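You operate a simulated robot arm through the tools that you are given. There is no shell and no other tool.

Carry out the task below with a simulated robot arm. There is one attempt and no reset: what you move stays moved.

Task
Give the orange pouch 3 pump strokes, then dunk it under the grid.
Fine: Vent before the seal lever goes back; leave it in the trough with the grid shut. Where these are worked on the way, their far stop is far enough and under half their travel is too little: seal lever.

The check looks at the end state, three seconds after you hand in, the way a careful person would. Anything else that was tipped, shoved, dropped, spilled or broken makes it a failure. A push-on lid holds only when it is set on centred and level and pressed home; a screw cap is set on level and turned clockwise until tight.

Robot
A 6-joint arm with a fingered hand, fixed in place. Base frame: the origin is at the foot of the arm, x ahead of it, y to its left, z up; the work surface is at about z = 800. Units: mm, rad, N and s.
With the tool pointing down near the work surface it reaches from about 180 to 900 mm from the base axis. Its first joint turns from -2.897 to 2.897 rad. Payload 5 kg.
The tool frame sits at the grasp point between the pads (the TCP): z along the fingers, y along the line on which they close. The tips reach 37 mm beyond it. The gripper opens to 124 mm. The gripper's body begins 43 mm behind the TCP. The gripper is a hand of 3 fingers: y runs from the thumb to the fingers, the wrist lies at [-21, -125, -215] in the tool frame.
Orientation is that of the tool frame in the base frame, as a unit quaternion [x, y, z, w]. With the fingers straight down and the wrist toward the robot, the tool's x, y and z point along [0, 1, 0], [1, 0, 0] and [0, 0, -1] of the base frame.

Tools
- The arm moves only by the tool apply_moves. Its argument "targets" is a list that holds one entry, the list of rows, each a list of 6 numbers: the shift along the base's x, y, z in mm, then the turn, a rotation vector about the base's x, y, z in rad. In form: [[[x, y, z, rx, ry, rz], ...]]. A call has 1 to 20 rows; each row is the pose to reach, as a shift and turn from the pose commanded when the call began. A row lasts 0.2 s, in which the tool goes at most 50 mm and 0.15 rad; a call with a longer step from one row to the next is refused whole. Where a pose cannot be reached the arm comes as near as it can. A force on the tool above 90 N (or 10 N above the force at the start of the call, whichever is more), or a blocked arm, ends the call early, and 0.2 s more pass. In this call time passes only in rows, and 0.2 s behind the last. It gives the time, the measured TCP pose, the force on the tool (base axes), the opening and the grip force at its end, in the units of the frame above (readings bear some noise), with the torque about the TCP (base axes, N m) and any sound that the robot's microphone picked up, and new pictures: "views" is both (left out), scene, wrist or none.
- Cameras (640 x 400 px; columns grow to the right, rows downward): "scene" is fixed at [221.2, -500.8, 1483.9]; the picture's right is [0.58, -0.81, 0.00], its down [-0.44, -0.32, -0.84] and it looks along [0.68, 0.49, -0.54] (base axes); focal length 302 px, centre (320, 200). "wrist" rides on the gripper at [72, -104, -154] in the tool frame; the picture's right is [-0.83, 0.26, -0.49], its down [-0.51, -0.72, 0.47] and it looks along [-0.23, 0.64, 0.73] (tool axes); focal length 243 px, centre (320, 200). There is no depth. A picture from a camera that has moved, and an enlarged one, comes with that camera's place and axes in the base frame and with its lens.
- set_fingers(index, middle, thumb_bend, thumb_turn): sets how far each is bent, from 0 (flat) to 1 (curled in); at 0.3 the hand is open as for a grip, at 0.7 the pads meet at the TCP. One left out holds its place. A second passes; each finger stops where it meets its share of the squeeze, and holds until it gets a number again. It is the only way to open and close the hand. It gives what a move gives, with no picture; readings hold the bend of each and the force on the fingers (four entries, about 0 where the hand has none), thumb and palm. thumb_turn goes from beside the hand (0) to across from the fingers (1), as for a grip.
- close_up(camera, box): a new picture of the part [left, top, right, bottom] of that camera's present view, enlarged. No time passes.
- hand_in(): hands the job in; it is judged then, once.

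Nothing tells you positions but the pictures and the camera data. Unless the task says otherwise, let go and move clear before handing in.

The tools are called after "Request:" as a command line: name --argument value ..., lists and objects as JSON in quotes. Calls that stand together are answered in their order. apply_moves: Moves the arm, as the interface text tells. Its arguments: {"type":"object","properties":{"targets":{"type":"array","items":{"type":"array","items":{"type":"array","items":{"type":"number"}}}},"views":{"type":"string","enum":["both","scene","wrist","none"]}},"required":["targets"]} The other tools are called the same way: set_fingers (index, middle, thumb_bend, thumb_turn) moves the fingers one by one; close_up (camera, box) takes an enlarged picture of a part of a camera's view; hand_in () hands the job in.

At the start:

```text
clock: 0.0
tool_pos: [736.8, 107.4, 1195.3]
tcp_rot: [0.707, 0.707, 0.0, -0.001]
wrist_force: [0.6, -0.2, -0.7]
moment: [0.01, -0.01, 0.0]
gripper_width: 123.5
grasp_force: 0.1
shape: jaw
bend: [0.3, 0.3, 0.3, 0.98]
finger forces: [0.0, 0.0, 0.0, 0.0, 0.0, 0.0]
```

scene: 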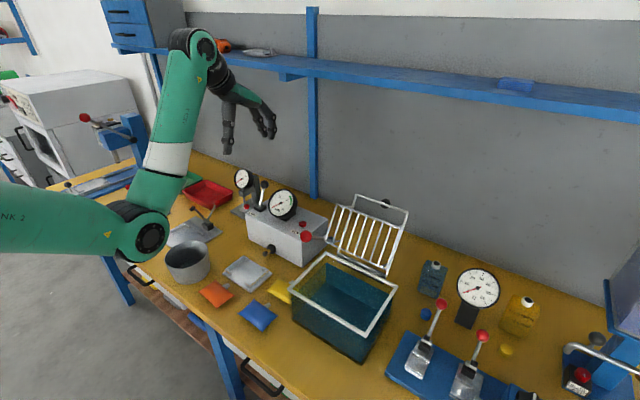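
wrist: 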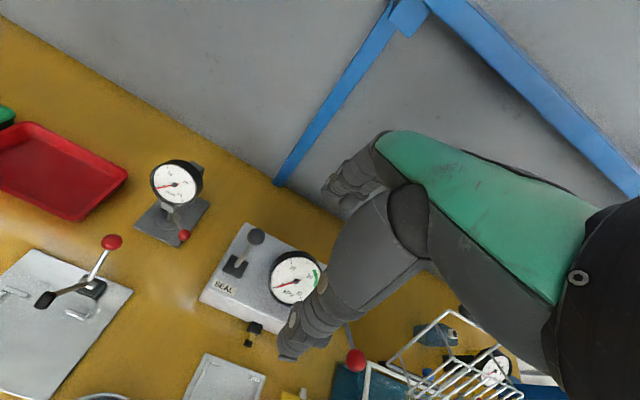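

I see a workbench with a pump/seal box with a gauge, three pouches (orange, blue, yellow), a water trough with a white hinged grid, and various other items. I will take enlarged pictures first to understand the mechanisms.

Request:
close_up --camera "scene" --box '[160, 160, 330, 266]'

Request:
close_up --camera "scene" --box '[270, 180, 430, 370]'

Request:
close_up --camera "scene" --box '[160, 220, 320, 340]'

Request:
close_up --camera "wrist" --box '[120, 150, 360, 400]'

Request:
close_up --camera "scene" --box '[380, 240, 640, 400]'

```text
3.76 times, centred on (245, 213) of scene
camera zoom: at [221.2, -500.8, 1483.9], right [0.58, -0.81, 0.0], down [-0.44, -0.32, -0.84], along [0.68, 0.49, -0.54], focal length 1136 px, centre (602, 151)
```

zoom: 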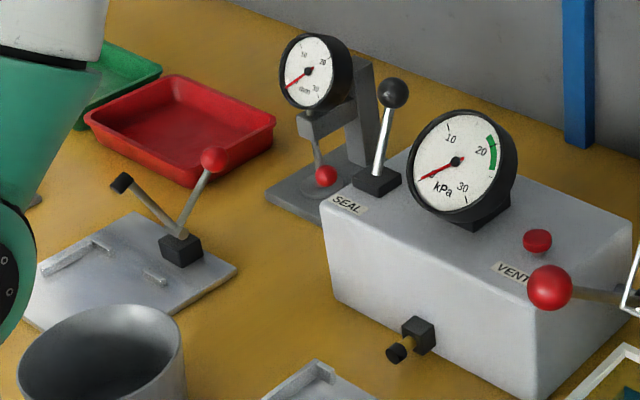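

```text
2.11 times, centred on (350, 275) of scene
camera zoom: at [221.2, -500.8, 1483.9], right [0.58, -0.81, 0.0], down [-0.44, -0.32, -0.84], along [0.68, 0.49, -0.54], focal length 635 px, centre (257, 42)
```

zoom: 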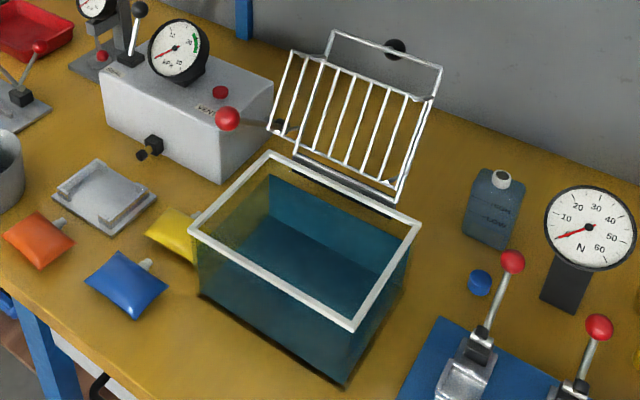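

```text
3.33 times, centred on (240, 280) of scene
camera zoom: at [221.2, -500.8, 1483.9], right [0.58, -0.81, 0.0], down [-0.44, -0.32, -0.84], along [0.68, 0.49, -0.54], focal length 1006 px, centre (587, -67)
```

zoom: 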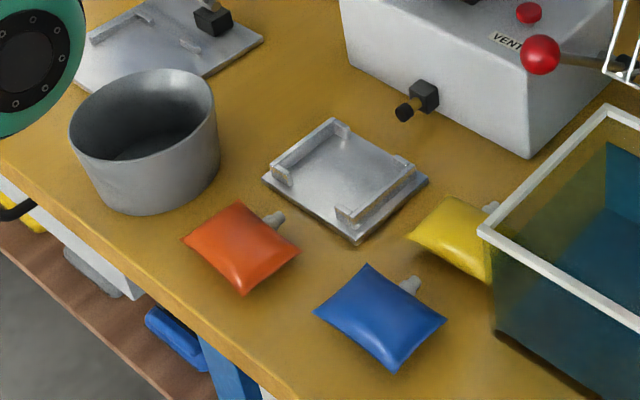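

```text
1.60 times, centred on (240, 275) of wrist
camera zoom: at [633.7, 179.8, 1349.0], right [0.26, -0.83, 0.49], down [-0.72, -0.51, -0.47], along [0.64, -0.23, -0.73], focal length 388 px, centre (448, 80)
```

zoom: 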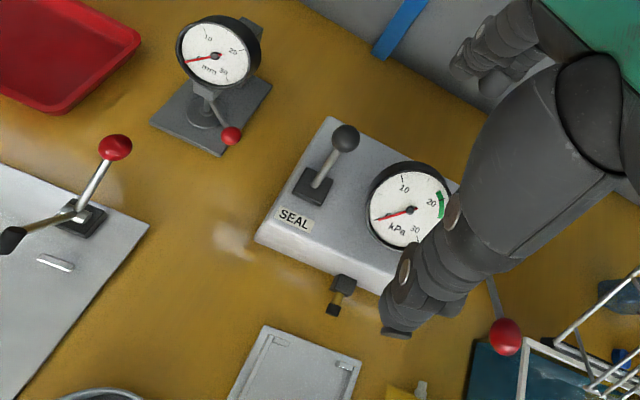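

```text
2.46 times, centred on (510, 320) of scene
camera zoom: at [221.2, -500.8, 1483.9], right [0.58, -0.81, 0.0], down [-0.44, -0.32, -0.84], along [0.68, 0.49, -0.54], focal length 743 px, centre (-148, -95)
```

zoom: 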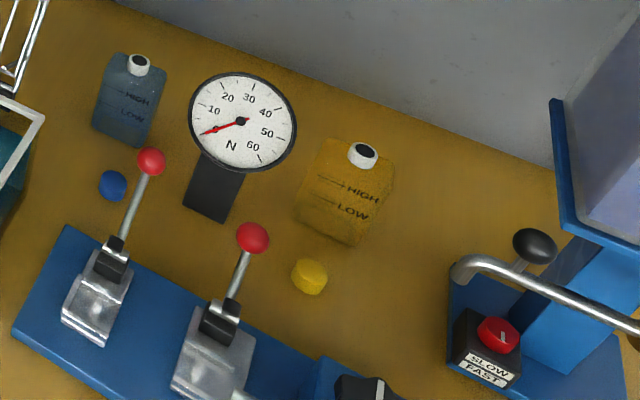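

The bench shows a pump box (front face near x≈747): SEAL lever ball at about (813,147,990), red VENT button at about (799,-21,910) and red pump knob at about (716,-99,958). The orange pouch is at about (515,68) with its spout facing +x, the cradle at about (617,52), and the trough covers x 580..740, y -360..-148. I'll move the hand back to get better pictures of these.

Request:
apply_moves --targets '[[[-40, -20, -15, 0, 0, 0], [-80, -40, -30, 0, 0, 0], [-120, -60, -50, 0, 0, 0], [-160, -80, -70, 0, 0, 0], [-200, -95, -90, 0, 0, 0], [-240, -105, -110, 0, 0, 0], [-280, -107, -130, 0, 0, 0], [-300, -107, -145, 0, 0, 0]]]'

```text
clock: 1.8
tool_pos: [460.3, -2.4, 1038.2]
tcp_rot: [0.707, 0.707, 0.001, -0.001]
wrist_force: [1.1, -0.6, 0.5]
moment: [-0.02, 0.0, 0.0]
gripper_width: 123.6
grasp_force: 0.0
shape: jaw
bend: [0.3, 0.3, 0.3, 0.98]
finger forces: [0.0, 0.0, 0.1, 0.0, 0.1, 0.0]
out of reach, approached as far as the arm can: row 7, 8
camera wrist: at [358.0, 70.2, 1191.1], right [0.26, -0.83, 0.49], down [-0.72, -0.51, -0.47], along [0.64, -0.23, -0.73], focal length 243 px, centre (320, 200)
```

scene: 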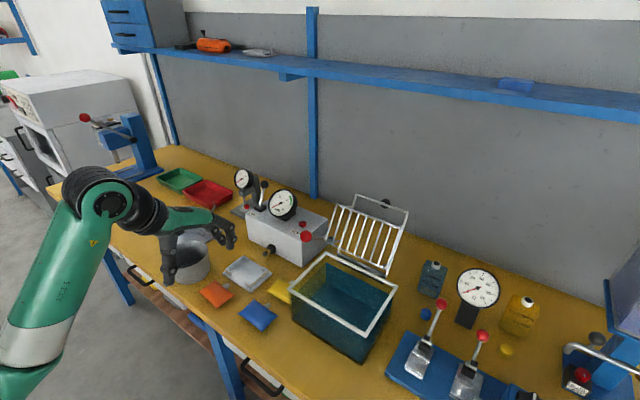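
wrist: 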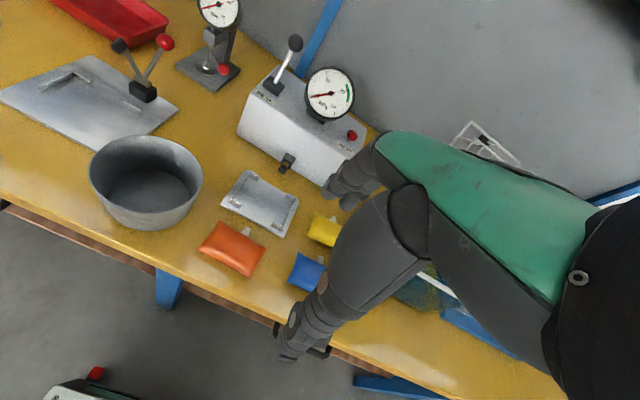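

The view now shows the pouches, cradle, nozzle and pump box from the left. I'll enlarge these parts to locate them more exactly.

Request:
close_up --camera "wrist" --box '[190, 130, 350, 290]'

Request:
close_up --camera "wrist" --box '[220, 20, 400, 190]'

Request:
close_up --camera "scene" --box '[285, 180, 425, 280]'

Request:
close_up --camera "scene" --box '[190, 235, 300, 340]'

Request:
close_up --camera "scene" --box '[280, 245, 410, 370]'

```text
2.50 times, centred on (270, 210) of wrist
camera zoom: at [358.0, 70.2, 1191.1], right [0.26, -0.83, 0.49], down [-0.72, -0.51, -0.47], along [0.64, -0.23, -0.73], focal length 606 px, centre (445, 175)
```

zoom: 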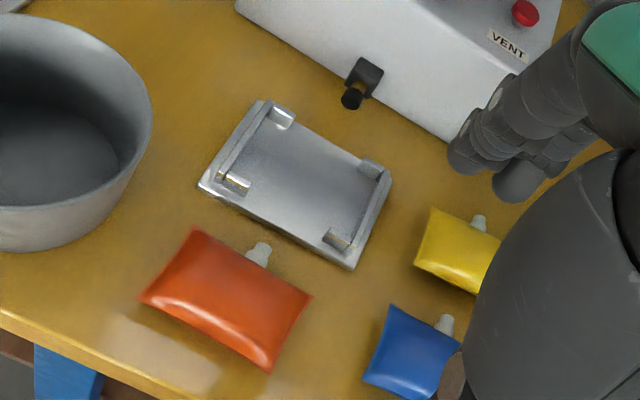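

```text
2.35 times, centred on (310, 105) of wrist
camera zoom: at [358.0, 70.2, 1191.1], right [0.26, -0.83, 0.49], down [-0.72, -0.51, -0.47], along [0.64, -0.23, -0.73], focal length 571 px, centre (344, 424)
```

zoom: 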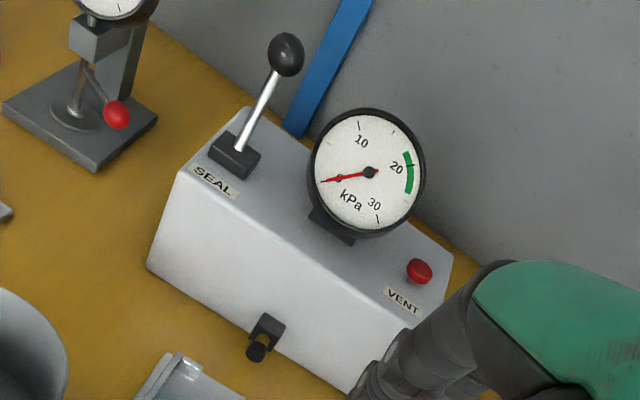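

```text
4.00 times, centred on (355, 230) of scene
camera zoom: at [221.2, -500.8, 1483.9], right [0.58, -0.81, 0.0], down [-0.44, -0.32, -0.84], along [0.68, 0.49, -0.54], focal length 1207 px, centre (180, 80)
```

zoom: 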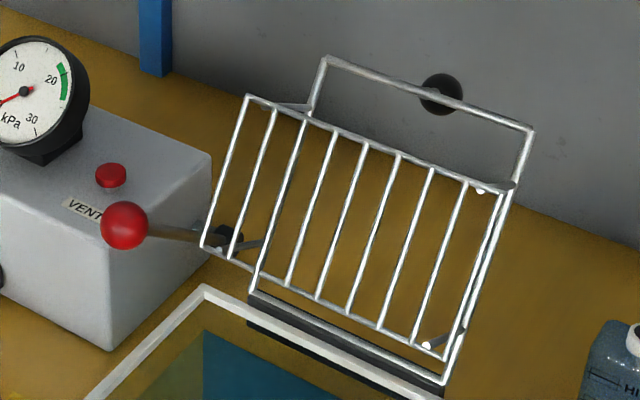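

```text
3.81 times, centred on (245, 288) of scene
camera zoom: at [221.2, -500.8, 1483.9], right [0.58, -0.81, 0.0], down [-0.44, -0.32, -0.84], along [0.68, 0.49, -0.54], focal length 1149 px, centre (606, -133)
```

zoom: 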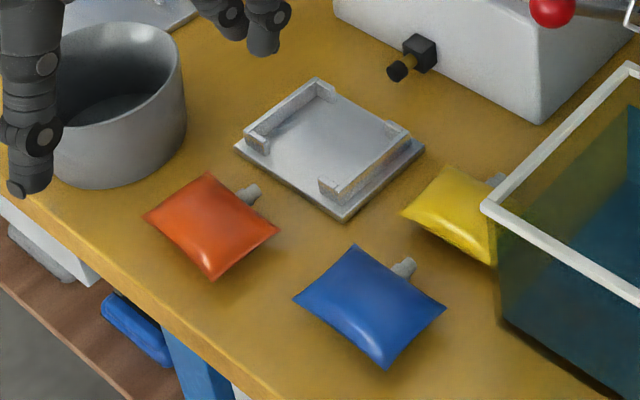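

```text
3.20 times, centred on (345, 308) of scene
camera zoom: at [221.2, -500.8, 1483.9], right [0.58, -0.81, 0.0], down [-0.44, -0.32, -0.84], along [0.68, 0.49, -0.54], focal length 966 px, centre (240, -144)
```

zoom: 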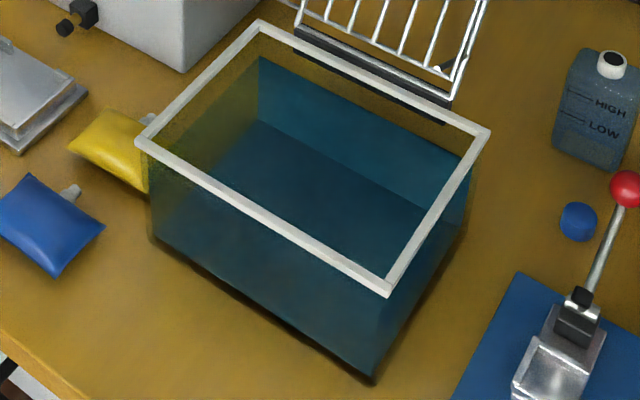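

Triangulating the two cameras gives: pouch centre about (508,55,819), turned about -3° with its spout at (548,54); cradle centre (617,50); nozzle tip (695,52,827); pump ball (716,-99,958); vent button (788,-30,924). Next I'll look at the hand itself and the pump lever in more detail.

Request:
close_up --camera "scene" --box '[130, 180, 250, 300]'

Request:
close_up --camera "wrist" --box '[260, 120, 460, 370]'

Request:
close_up --camera "scene" --box '[280, 210, 360, 260]'

```text
3.33 times, centred on (190, 240) of scene
camera zoom: at [221.2, -500.8, 1483.9], right [0.58, -0.81, 0.0], down [-0.44, -0.32, -0.84], along [0.68, 0.49, -0.54], focal length 1006 px, centre (753, 67)
```

zoom: 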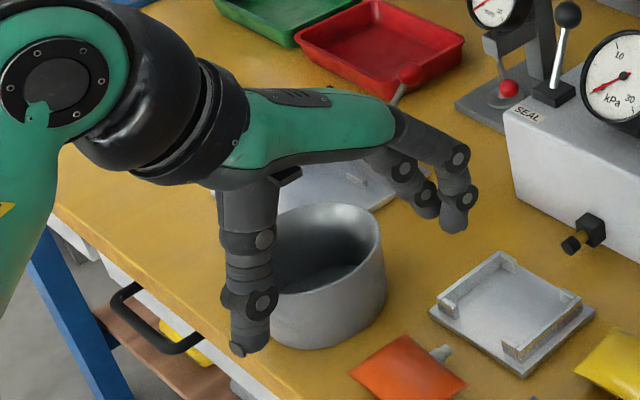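

```text
1.60 times, centred on (360, 245) of wrist
camera zoom: at [358.0, 70.2, 1191.1], right [0.26, -0.83, 0.49], down [-0.72, -0.51, -0.47], along [0.64, -0.23, -0.73], focal length 388 px, centre (256, 128)
```

zoom: 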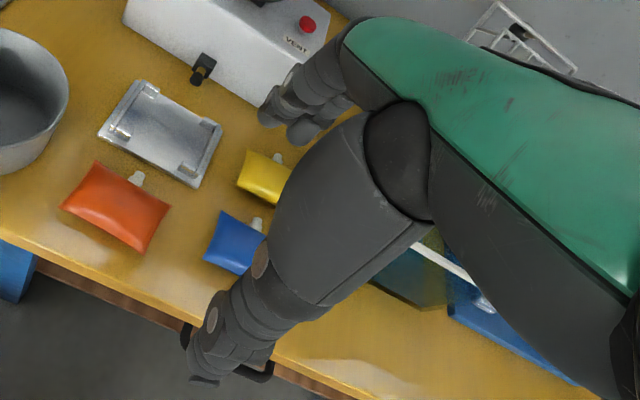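

```text
8.00 times, centred on (320, 235) of scene
camera zoom: at [221.2, -500.8, 1483.9], right [0.58, -0.81, 0.0], down [-0.44, -0.32, -0.84], along [0.68, 0.49, -0.54], focal length 2414 px, centre (320, -80)
```

zoom: 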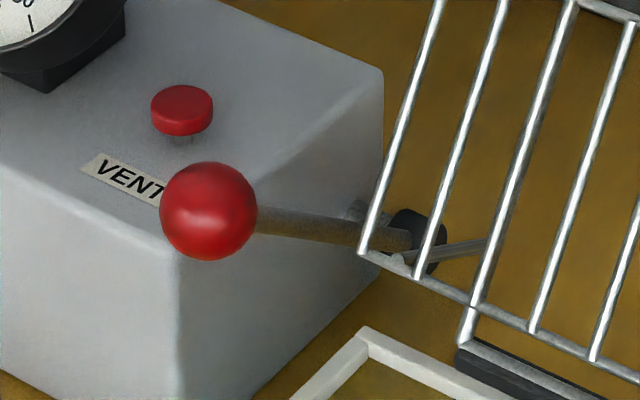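

The hand is a palm with index and middle fingers on the +x side and the thumb on the -x side. I need the gap between the two fingers against the spout width, so I'll zoom in further.

Request:
close_up --camera "wrist" --box '[310, 150, 410, 215]'

Request:
close_up --camera "wrist" --box '[190, 160, 310, 280]'

Request:
close_up --camera "scene" --box '[190, 205, 245, 255]'

```text
6.15 times, centred on (360, 182) of wrist
camera zoom: at [358.0, 70.2, 1191.1], right [0.26, -0.83, 0.49], down [-0.72, -0.51, -0.47], along [0.64, -0.23, -0.73], focal length 1493 px, centre (74, 308)
```

zoom: 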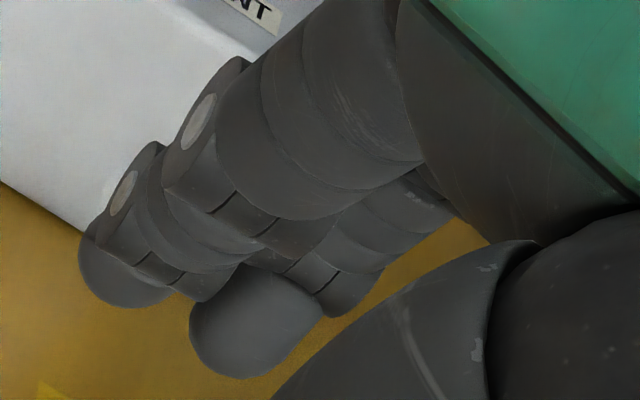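

```text
3.33 times, centred on (250, 220) of wrist
camera zoom: at [358.0, 70.2, 1191.1], right [0.26, -0.83, 0.49], down [-0.72, -0.51, -0.47], along [0.64, -0.23, -0.73], focal length 809 px, centre (553, 133)
```

zoom: 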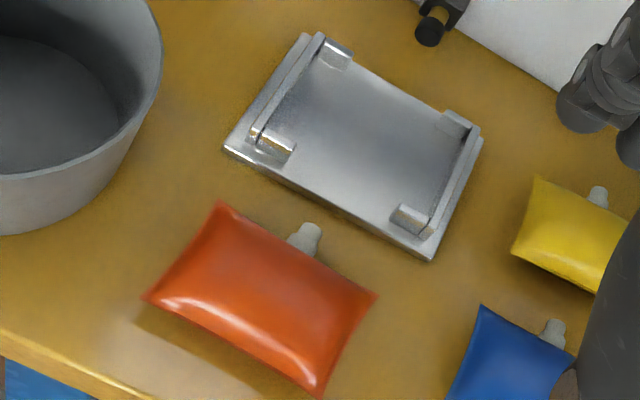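

```text
8.00 times, centred on (218, 230) of scene
camera zoom: at [221.2, -500.8, 1483.9], right [0.58, -0.81, 0.0], down [-0.44, -0.32, -0.84], along [0.68, 0.49, -0.54], focal length 2414 px, centre (1140, -40)
```

zoom: 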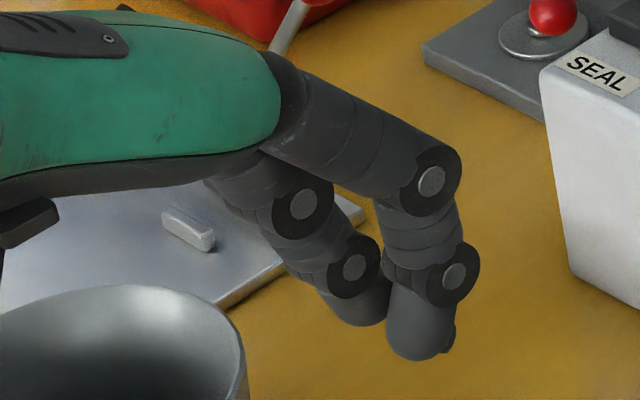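

Fingers sit about ±13.5 mm either side of the TCP, leaving only about 7 mm between them, while the spout is about 13 mm wide. I plan to grip beside the spout with a single finger and the thumb, so first I'll test in free air which finger is which and where the pads go.

Request:
set_fingers --middle 0.0 --index 0.5 --thumb_bend 0.5

Request:
close_up --camera "scene" --box '[130, 180, 250, 300]'

Request:
close_up --camera "wrist" --box '[230, 110, 470, 370]'

```text
clock: 2.8
tool_pos: [460.4, -2.5, 1038.3]
tcp_rot: [0.707, 0.707, -0.001, 0.0]
wrist_force: [0.3, 0.3, -1.1]
moment: [0.02, 0.0, -0.02]
gripper_width: 68.2
grasp_force: 0.0
shape: fingers
bend: [0.5, 0.0, 0.5, 0.98]
finger forces: [0.0, 0.0, 0.1, 0.0, 0.0, 0.0]
```

```text
3.33 times, centred on (190, 240) of scene
camera zoom: at [221.2, -500.8, 1483.9], right [0.58, -0.81, 0.0], down [-0.44, -0.32, -0.84], along [0.68, 0.49, -0.54], focal length 1006 px, centre (753, 67)
```

zoom: 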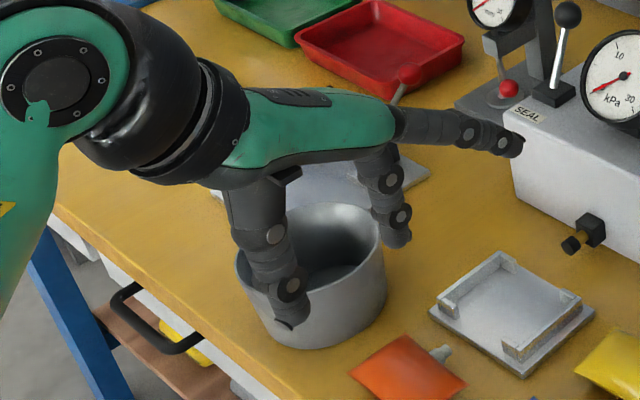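

```text
1.54 times, centred on (350, 240) of wrist
camera zoom: at [358.1, 70.3, 1191.2], right [0.26, -0.83, 0.49], down [-0.72, -0.51, -0.47], along [0.64, -0.23, -0.73], focal length 373 px, centre (274, 138)
```

zoom: 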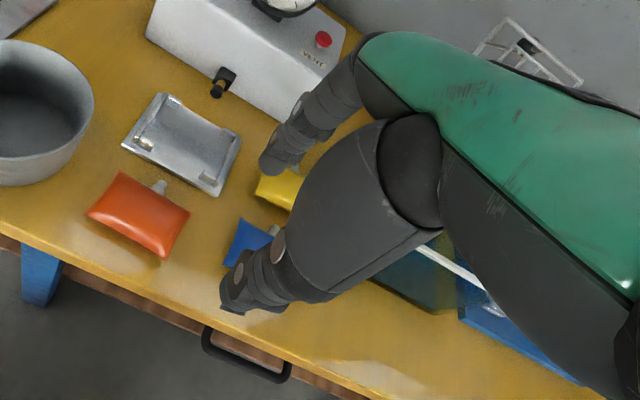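

The index is the +y finger, and the flat middle finger would strike the pump box when placing in the cradle. I'll test how the middle finger lies when fully curled instead.

Request:
set_fingers --middle 1.0 --index 0.48 --thumb_bend 0.48

Request:
close_up --camera "scene" --box '[130, 180, 250, 300]'

Request:
close_up --camera "wrist" --box '[230, 110, 470, 370]'

```text
clock: 3.8
tool_pos: [461.6, -2.3, 1037.6]
tcp_rot: [0.707, 0.708, -0.001, -0.001]
wrist_force: [1.0, 0.2, -0.7]
moment: [-0.04, 0.01, 0.01]
gripper_width: 73.2
grasp_force: 0.1
shape: fingers
bend: [0.48, 1.0, 0.48, 0.98]
finger forces: [0.0, 0.1, 0.0, 0.0, 0.0, 0.0]
```

```text
3.33 times, centred on (190, 240) of scene
camera zoom: at [221.2, -500.8, 1483.9], right [0.58, -0.81, 0.0], down [-0.44, -0.32, -0.84], along [0.68, 0.49, -0.54], focal length 1006 px, centre (753, 67)
```

zoom: 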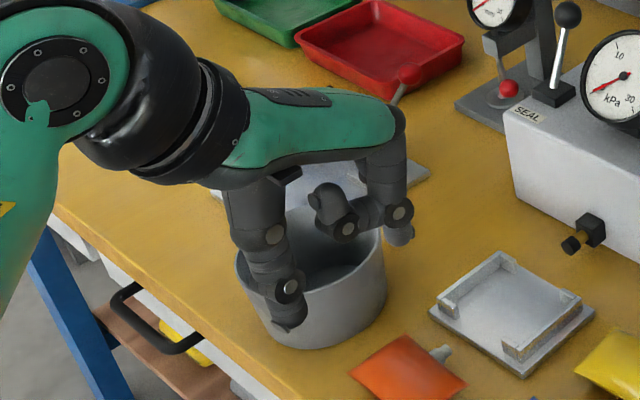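

```text
1.54 times, centred on (350, 240) of wrist
camera zoom: at [358.1, 70.3, 1191.3], right [0.26, -0.83, 0.49], down [-0.72, -0.51, -0.47], along [0.64, -0.23, -0.73], focal length 373 px, centre (274, 138)
```

zoom: 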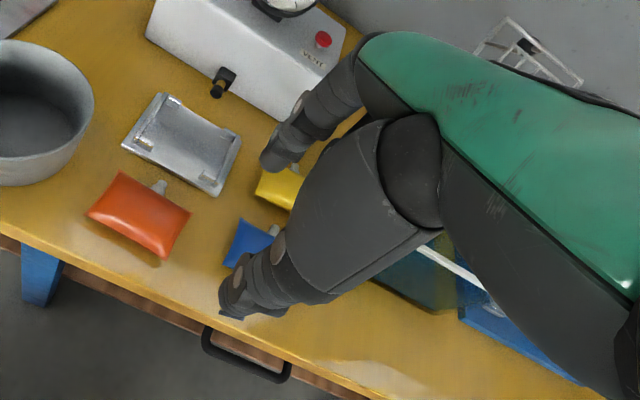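

Curled, the middle finger stays about 10 mm above the TCP, so it clears the pouch. I'll reopen the index and thumb, then move toward a point above the pouch, checking the pose first because my last move was clipped.

Request:
set_fingers --middle 1.0 --index 0.3 --thumb_bend 0.3

Request:
apply_moves --targets '[[[15, 20, -20, 0, 0, -0.024], [31, 40, -40, 0, 0, -0.048], [47, 62, -60, 0, 0, -0.072]]]'

```text
clock: 4.8
tool_pos: [461.1, -1.9, 1037.2]
tcp_rot: [0.707, 0.707, 0.0, 0.0]
wrist_force: [0.4, 0.5, 0.2]
moment: [0.0, -0.01, -0.03]
gripper_width: 128.3
grasp_force: 0.0
shape: fingers
bend: [0.3, 1.0, 0.3, 0.98]
finger forces: [0.0, 0.0, 0.0, 0.1, 0.0, 0.0]
```

```text
clock: 5.6
tool_pos: [504.7, 60.0, 979.5]
tcp_rot: [0.732, 0.681, 0.0, 0.0]
wrist_force: [-0.3, 0.6, 0.3]
moment: [-0.01, -0.02, 0.01]
gripper_width: 128.2
grasp_force: 0.1
shape: fingers
bend: [0.3, 1.0, 0.3, 0.98]
finger forces: [0.0, 0.0, 0.1, 0.0, 0.0, 0.1]
camera wrist: at [407.1, 140.8, 1132.8], right [0.2, -0.85, 0.49], down [-0.76, -0.45, -0.47], along [0.62, -0.28, -0.73], focal length 243 px, centre (320, 200)
```

scene: 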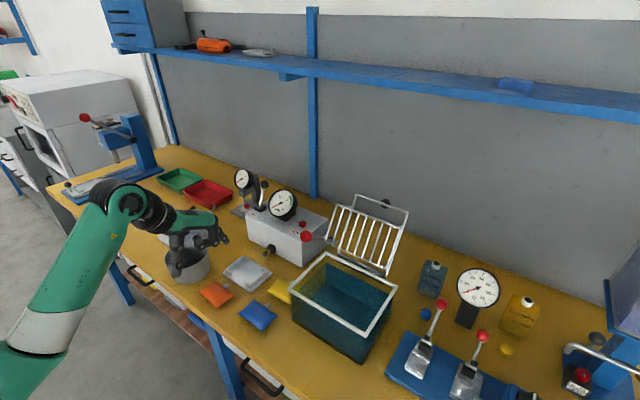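
wrist: 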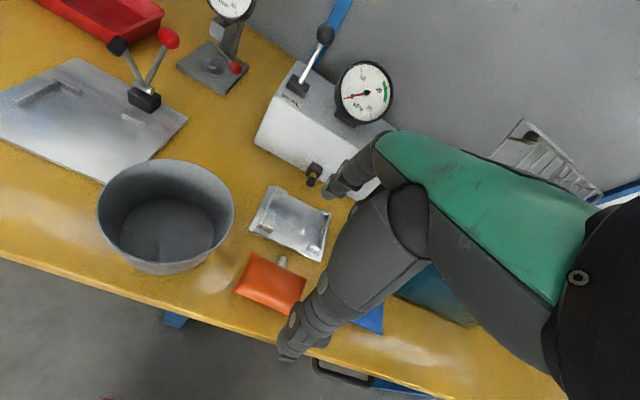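

The pose is as expected, above the pouch. One closer picture will refine the pouch position before I descend.

Request:
close_up --camera "wrist" --box '[220, 170, 350, 330]'

Request:
close_up --camera "scene" --box '[160, 210, 270, 320]'

```text
2.50 times, centred on (285, 250) of wrist
camera zoom: at [407.1, 140.8, 1132.8], right [0.2, -0.85, 0.49], down [-0.76, -0.45, -0.47], along [0.62, -0.28, -0.73], focal length 606 px, centre (408, 75)
```

zoom: 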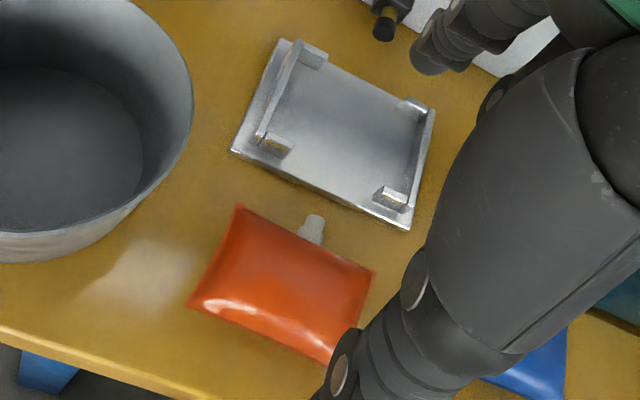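

```text
3.64 times, centred on (215, 265) of scene
camera zoom: at [221.2, -500.8, 1483.9], right [0.58, -0.81, 0.0], down [-0.44, -0.32, -0.84], along [0.68, 0.49, -0.54], focal length 1097 px, centre (702, -36)
```

zoom: 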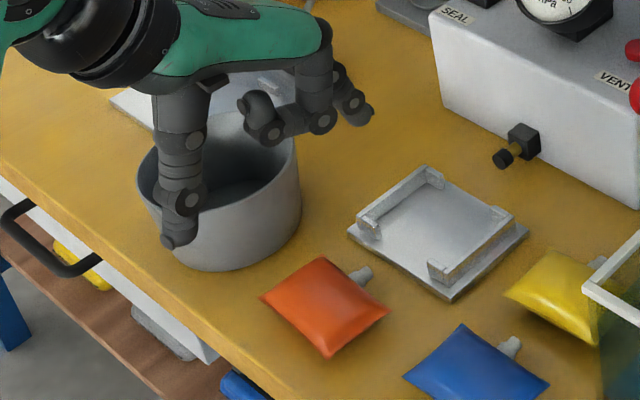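

The pouch centre comes out at about (508,55.5) with the spout along y≈54. I'll lower to TCP z≈853 with the index to pass just left of the spout.

Request:
apply_moves --targets '[[[1, 0, -30, 0, 0, 0], [2, 0, -60, 0, 0, 0], [3, 1, -90, 0, 0, 0], [3.5, 1, -110, 0, 0, 0], [3.5, 1, -126, 0, 0, 0]]]'

Request:
close_up --camera "scene" --box '[170, 220, 280, 330]'

Request:
close_up --camera "wrist" --box '[230, 130, 430, 330]'

```text
clock: 6.8
tool_pos: [510.6, 60.4, 850.7]
tcp_rot: [0.732, 0.681, 0.0, -0.001]
wrist_force: [0.5, -0.3, -0.1]
moment: [-0.02, 0.0, 0.0]
gripper_width: 128.4
grasp_force: 0.1
shape: fingers
bend: [0.3, 1.0, 0.3, 0.98]
finger forces: [0.0, 0.1, 0.0, 0.0, 0.0, 0.1]
camera wrist: at [412.4, 140.3, 1004.8], right [0.2, -0.85, 0.49], down [-0.76, -0.45, -0.47], along [0.62, -0.28, -0.73], focal length 243 px, centre (320, 200)
```

scene: 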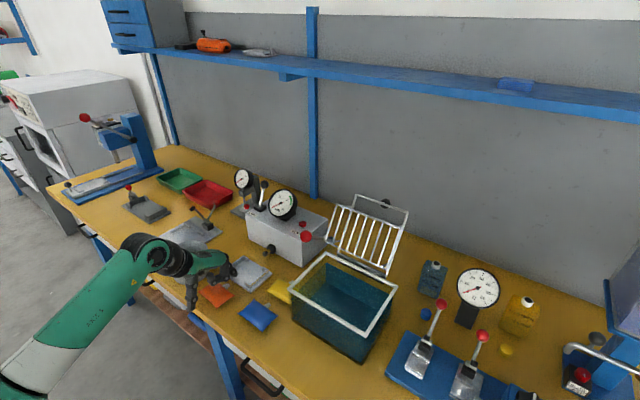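
wrist: 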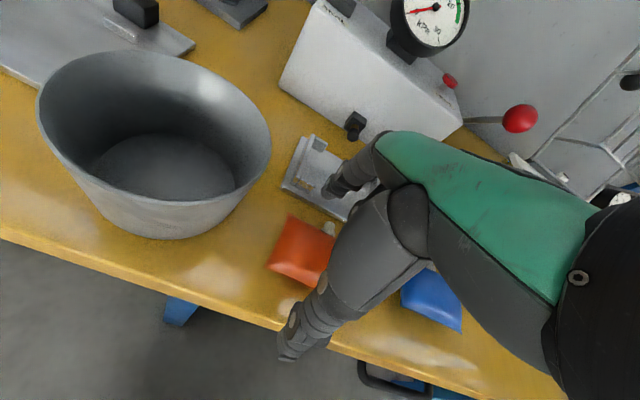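

```text
3.64 times, centred on (225, 275) of scene
camera zoom: at [221.2, -500.8, 1483.9], right [0.58, -0.81, 0.0], down [-0.44, -0.32, -0.84], along [0.68, 0.49, -0.54], focal length 1097 px, centre (666, -73)
```

zoom: 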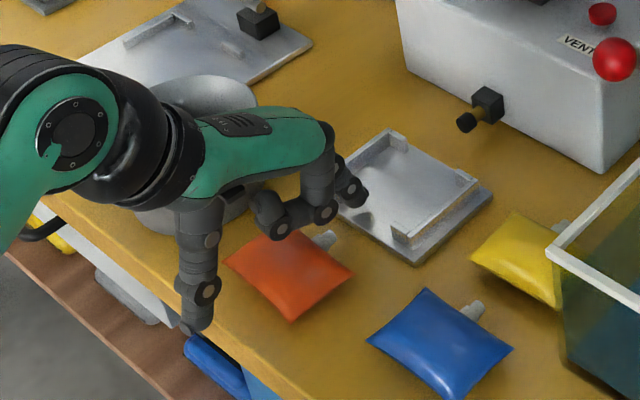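

```text
2.00 times, centred on (330, 230) of wrist
camera zoom: at [412.4, 140.3, 1004.8], right [0.2, -0.85, 0.49], down [-0.76, -0.45, -0.47], along [0.62, -0.28, -0.73], focal length 485 px, centre (300, 140)
```

zoom: 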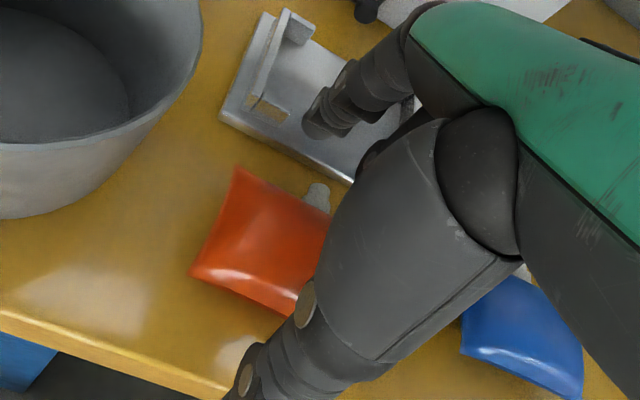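

Triangulating the fingertip shows the index sits only about +6 mm from the TCP (not +13), so I'd clip the spout. I'll shift +7 mm in y and check again.

Request:
apply_moves --targets '[[[-1, 4, 0, 0, 0, 0], [-2, 7, 0, 0, 0, 0]]]'

Request:
set_fingers --index 0.42 --thumb_bend 0.42

Request:
close_up --camera "wrist" --box '[260, 150, 400, 310]'

Request:
close_up --camera "scene" --box '[190, 245, 260, 325]'

```text
clock: 7.4
tool_pos: [507.5, 66.9, 852.0]
tcp_rot: [0.732, 0.681, 0.0, 0.0]
wrist_force: [0.3, 1.4, 0.0]
moment: [-0.01, -0.01, -0.02]
gripper_width: 128.7
grasp_force: 0.1
shape: fingers
bend: [0.3, 1.0, 0.3, 0.98]
finger forces: [0.1, 0.0, 0.1, 0.1, 0.0, 0.0]
camera wrist: at [410.0, 147.1, 1005.2], right [0.2, -0.85, 0.49], down [-0.76, -0.45, -0.47], along [0.62, -0.28, -0.73], focal length 243 px, centre (320, 200)
```

scene: 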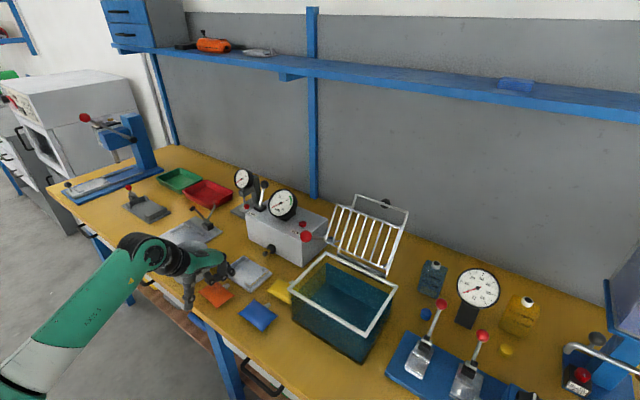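
wrist: 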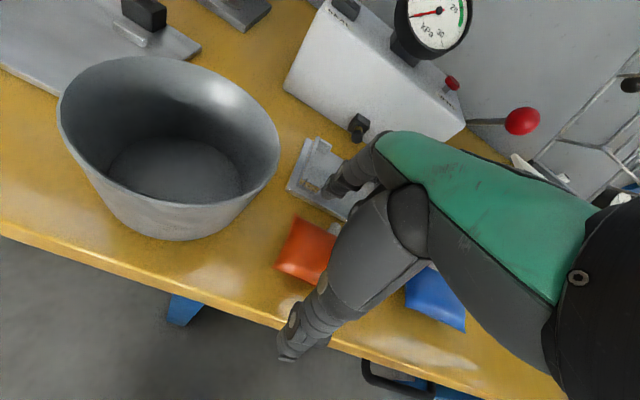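

```text
clock: 8.4
tool_pos: [507.2, 67.5, 851.9]
tcp_rot: [0.732, 0.681, 0.0, 0.0]
wrist_force: [-0.4, -0.1, -0.5]
moment: [0.01, -0.01, 0.02]
gripper_width: 93.0
grasp_force: 0.2
shape: fingers
bend: [0.42, 1.0, 0.42, 0.98]
finger forces: [0.0, 0.0, 0.0, 0.1, 0.0, 0.0]
```

```text
2.50 times, centred on (330, 230) of wrist
camera zoom: at [410.0, 147.2, 1005.3], right [0.2, -0.85, 0.49], down [-0.76, -0.45, -0.47], along [0.62, -0.28, -0.73], focal length 606 px, centre (295, 125)
```

zoom: 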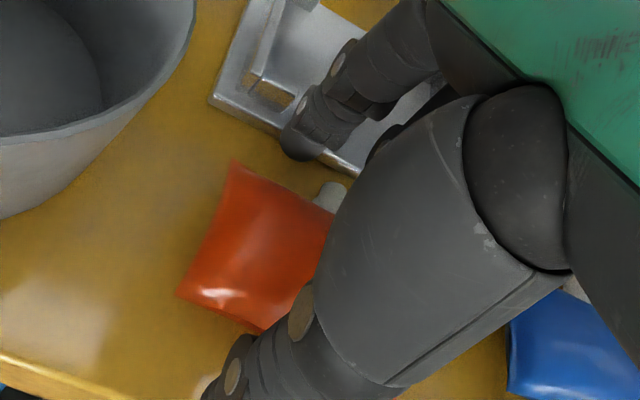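

```text
5.00 times, centred on (225, 285) of scene
camera zoom: at [221.2, -500.8, 1483.9], right [0.58, -0.81, 0.0], down [-0.44, -0.32, -0.84], along [0.68, 0.49, -0.54], focal length 1509 px, centre (795, -225)
```

zoom: 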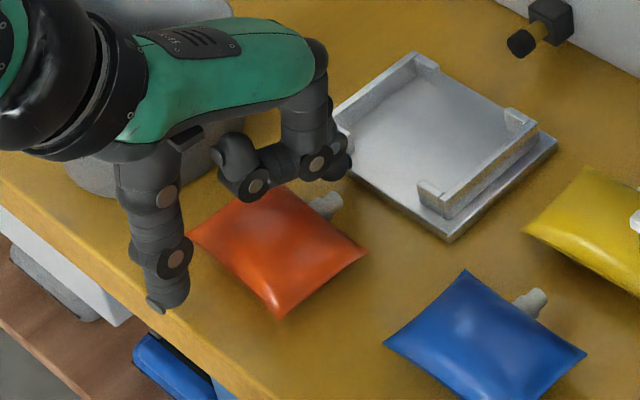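

The index now lines up just left of the spout with a few millimetres of clearance. I'll close on the pouch.

Request:
set_fingers --index 0.54 --thumb_bend 0.54

Request:
close_up --camera "wrist" --box '[260, 150, 400, 310]'

Request:
close_up --camera "scene" --box '[190, 245, 260, 325]'

```text
clock: 9.4
tool_pos: [507.9, 68.0, 852.1]
tcp_rot: [0.732, 0.682, 0.0, -0.001]
wrist_force: [0.7, 0.1, -0.2]
moment: [0.0, 0.03, 0.0]
gripper_width: 60.7
grasp_force: 1.4
shape: fingers
bend: [0.52, 1.0, 0.52, 0.98]
finger forces: [1.7, 0.0, 0.1, 0.0, 1.8, 0.0]
```

```text
2.50 times, centred on (330, 230) of wrist
camera zoom: at [410.0, 147.2, 1005.3], right [0.2, -0.85, 0.49], down [-0.76, -0.45, -0.47], along [0.62, -0.28, -0.73], focal length 606 px, centre (295, 125)
```

zoom: 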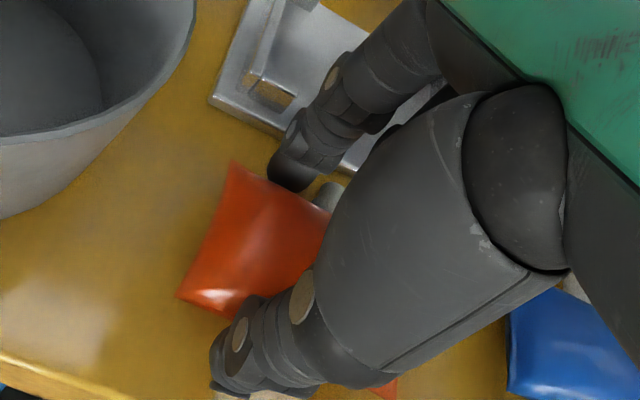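

```text
5.00 times, centred on (225, 285) of scene
camera zoom: at [221.2, -500.8, 1483.9], right [0.58, -0.81, 0.0], down [-0.44, -0.32, -0.84], along [0.68, 0.49, -0.54], focal length 1509 px, centre (795, -225)
```

zoom: 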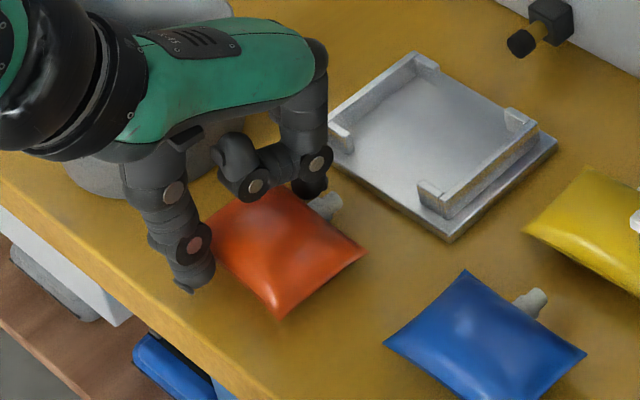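

Both pads touch the pouch with about 1.7 N. I'll squeeze a little more, then lift slightly and check.

Request:
set_fingers --index 0.62 --thumb_bend 0.62

Request:
apply_moves --targets '[[[0, 0, 5, 0, 0, 0], [0, 0, 12, 0, 0, 0], [0, 0, 20, 0, 0, 0]]]'

Request:
close_up --camera "scene" --box '[190, 235, 270, 325]'

Request:
close_up --camera "wrist" --box '[260, 150, 400, 310]'

```text
clock: 10.4
tool_pos: [508.0, 67.3, 851.3]
tcp_rot: [0.732, 0.681, 0.0, 0.0]
wrist_force: [0.4, 0.5, -0.8]
moment: [-0.02, -0.04, 0.0]
gripper_width: 58.1
grasp_force: 9.2
shape: fingers
bend: [0.53, 1.0, 0.55, 0.97]
finger forces: [9.5, 0.0, 0.0, 0.0, 9.5, 0.0]
```

```text
clock: 11.2
tool_pos: [507.3, 68.5, 872.6]
tcp_rot: [0.732, 0.681, 0.0, 0.0]
wrist_force: [0.5, -0.4, 0.0]
moment: [-0.01, 0.0, -0.01]
gripper_width: 58.2
grasp_force: 9.4
shape: fingers
bend: [0.53, 1.0, 0.55, 0.97]
finger forces: [9.6, 0.1, 0.0, 0.0, 9.5, 0.0]
camera wrist: at [410.1, 148.9, 1026.3], right [0.2, -0.85, 0.49], down [-0.76, -0.45, -0.47], along [0.62, -0.28, -0.73], focal length 243 px, centre (320, 200)
```

scene: 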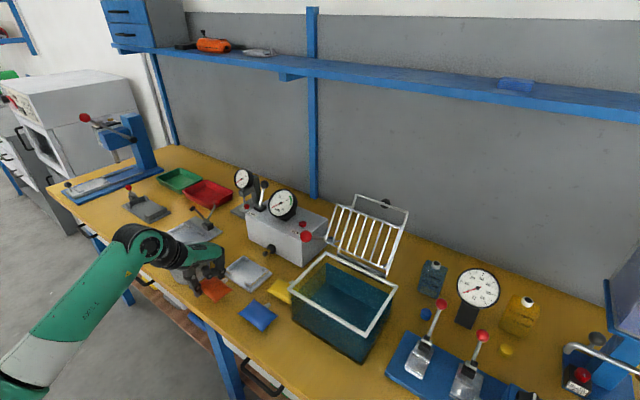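
wrist: 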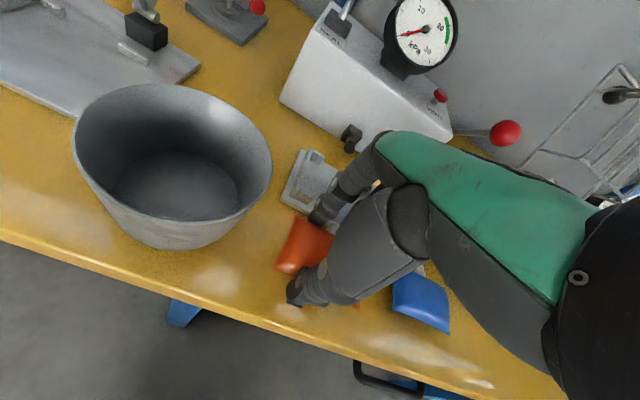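

```text
4.44 times, centred on (230, 280) of scene
camera zoom: at [221.2, -500.8, 1483.9], right [0.58, -0.81, 0.0], down [-0.44, -0.32, -0.84], along [0.68, 0.49, -0.54], focal length 1341 px, centre (720, -156)
```

zoom: 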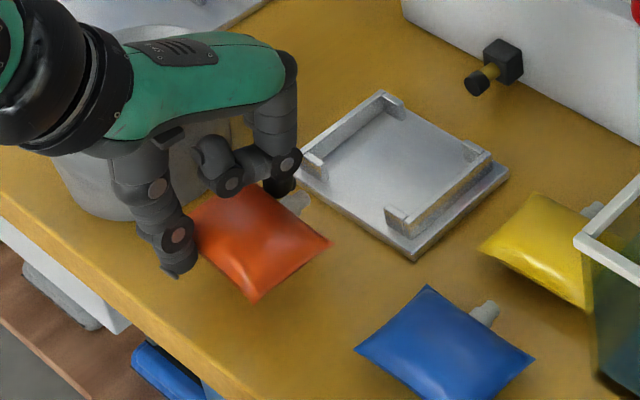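

```text
2.50 times, centred on (330, 230) of wrist
camera zoom: at [410.1, 148.9, 1026.3], right [0.2, -0.85, 0.49], down [-0.76, -0.45, -0.47], along [0.62, -0.28, -0.73], focal length 606 px, centre (295, 125)
```

zoom: 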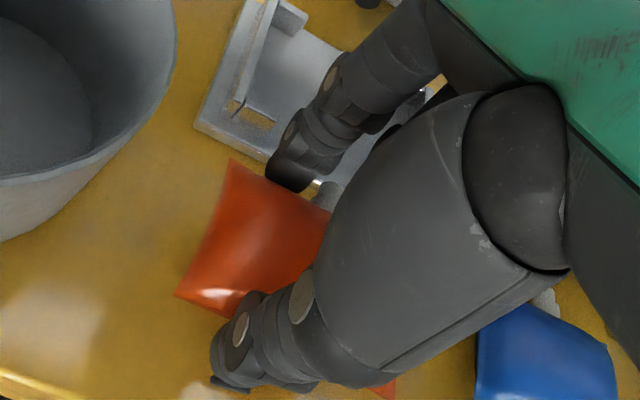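

The pouch is lifted cleanly and hasn't shifted in the grip. I'll raise it, turn it square, and carry it over the cradle (pouch centre target about (618.5,51)).

Request:
apply_moves --targets '[[[0, 0, 20, 0, 0, 0.02], [10, 0, 38, 0, 0, 0.04], [30, -2, 42, 0, 0, 0.072], [60, -3, 42, 0, 0, 0.072], [90, -4, 42, 0, 0, 0.072], [110, -5, 42, 0, 0, 0.072]]]'

Request:
close_up --camera "wrist" --box '[240, 130, 400, 330]'

Request:
close_up --camera "scene" --box '[200, 200, 300, 310]'

```text
clock: 12.6
tool_pos: [617.3, 65.1, 913.1]
tcp_rot: [0.707, 0.707, 0.0, 0.0]
wrist_force: [-0.8, 0.2, -0.3]
moment: [-0.02, -0.03, 0.0]
gripper_width: 58.2
grasp_force: 10.1
shape: fingers
bend: [0.53, 1.0, 0.55, 0.97]
finger forces: [9.5, 0.0, 0.1, 0.0, 9.6, 0.0]
camera wrist: at [514.9, 137.4, 1067.1], right [0.26, -0.83, 0.49], down [-0.72, -0.51, -0.47], along [0.64, -0.23, -0.73], focal length 243 px, centre (320, 200)
```

scene: 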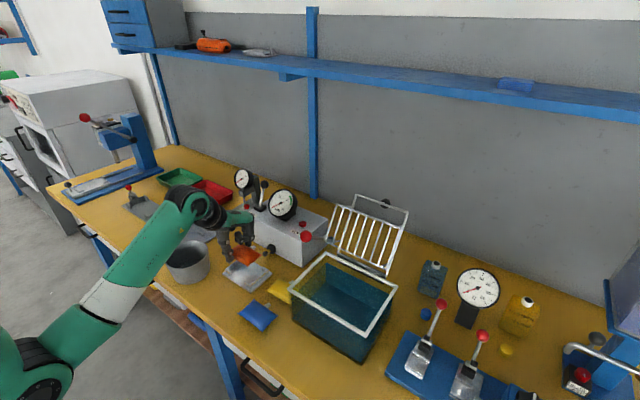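
wrist: 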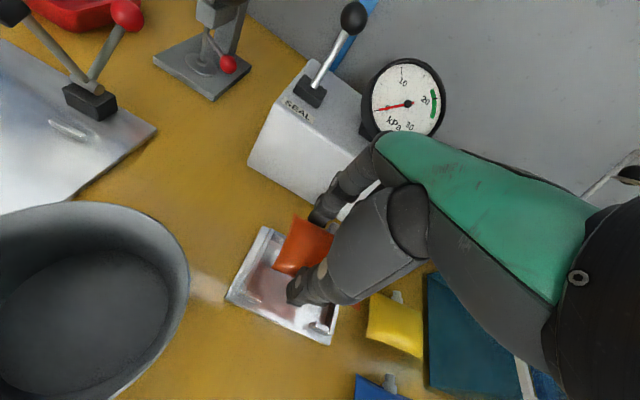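

```text
2.00 times, centred on (320, 230) of wrist
camera zoom: at [514.9, 137.4, 1067.1], right [0.26, -0.83, 0.49], down [-0.72, -0.51, -0.47], along [0.64, -0.23, -0.73], focal length 485 px, centre (320, 140)
```

zoom: 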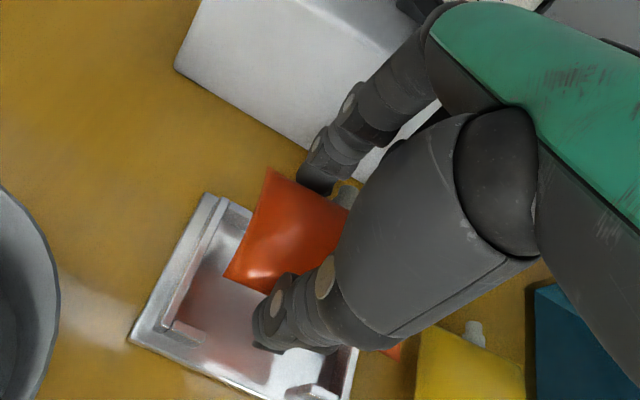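

```text
3.64 times, centred on (250, 255) of scene
camera zoom: at [221.2, -500.8, 1483.9], right [0.58, -0.81, 0.0], down [-0.44, -0.32, -0.84], along [0.68, 0.49, -0.54], focal length 1097 px, centre (574, 0)
```

zoom: 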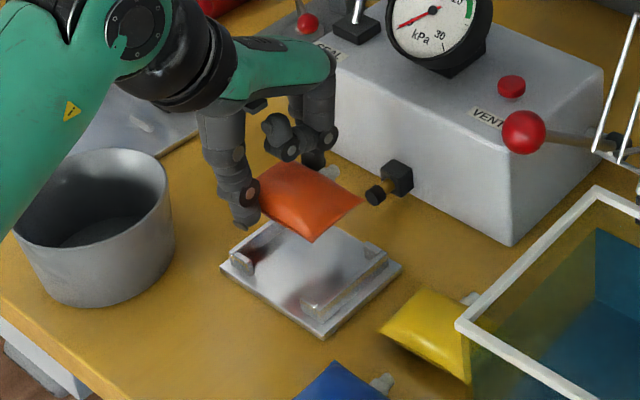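

The pouch appears about 2.5° off square, centred near (619,53.7). I'll correct the yaw, shift about -2.6 mm in y and lower most of the way.

Request:
apply_moves --targets '[[[0, -2.6, 0, 0, 0, -0.045], [0, -2.6, -20, 0, 0, -0.045], [0, -2.6, -36, 0, 0, -0.045], [0, -2.6, -43, 0, 0, -0.045]]]'

Request:
close_up --camera "wrist" --box '[240, 130, 400, 330]'

Request:
close_up --camera "scene" --box '[200, 210, 300, 320]'

```text
clock: 13.6
tool_pos: [617.1, 60.8, 870.4]
tcp_rot: [0.723, 0.691, 0.0, 0.0]
wrist_force: [-1.0, 0.1, 0.2]
moment: [0.02, -0.02, 0.01]
gripper_width: 58.5
grasp_force: 9.4
shape: fingers
bend: [0.53, 1.0, 0.55, 0.97]
finger forces: [9.5, 0.0, 0.1, 0.1, 9.4, 0.0]
camera wrist: at [517.0, 137.9, 1024.2], right [0.22, -0.84, 0.49], down [-0.74, -0.47, -0.47], along [0.63, -0.26, -0.73], focal length 243 px, centre (320, 200)
```

scene: 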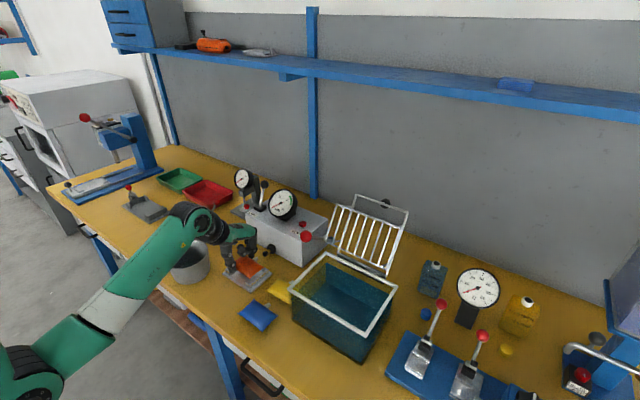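
wrist: 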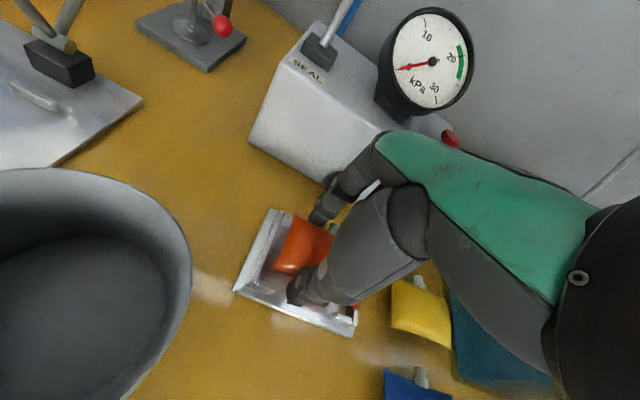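

```text
2.00 times, centred on (320, 230) of wrist
camera zoom: at [517.0, 137.9, 1024.2], right [0.22, -0.84, 0.49], down [-0.74, -0.47, -0.47], along [0.63, -0.26, -0.73], focal length 485 px, centre (320, 140)
```

zoom: 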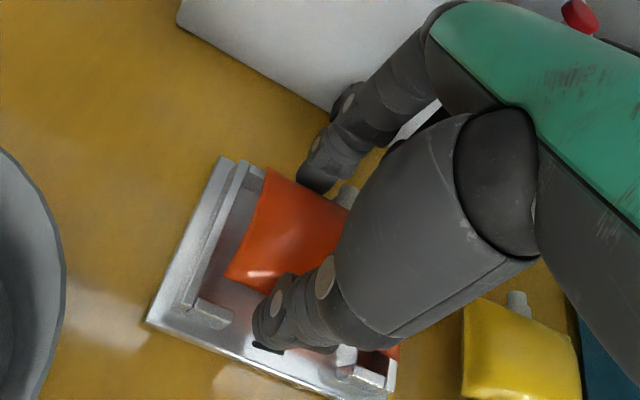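

```text
3.64 times, centred on (250, 265) of scene
camera zoom: at [221.2, -500.8, 1483.9], right [0.58, -0.81, 0.0], down [-0.44, -0.32, -0.84], along [0.68, 0.49, -0.54], focal length 1097 px, centre (574, -36)
```

zoom: 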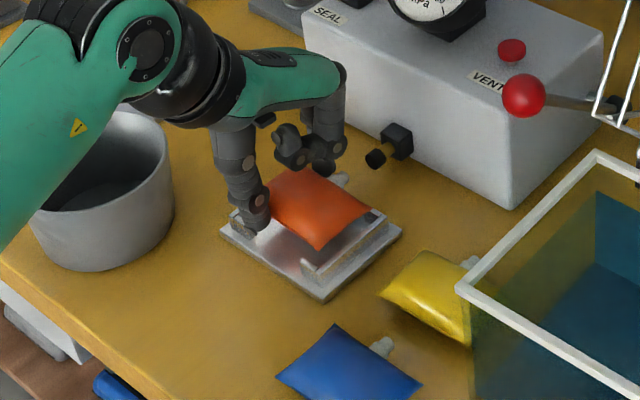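

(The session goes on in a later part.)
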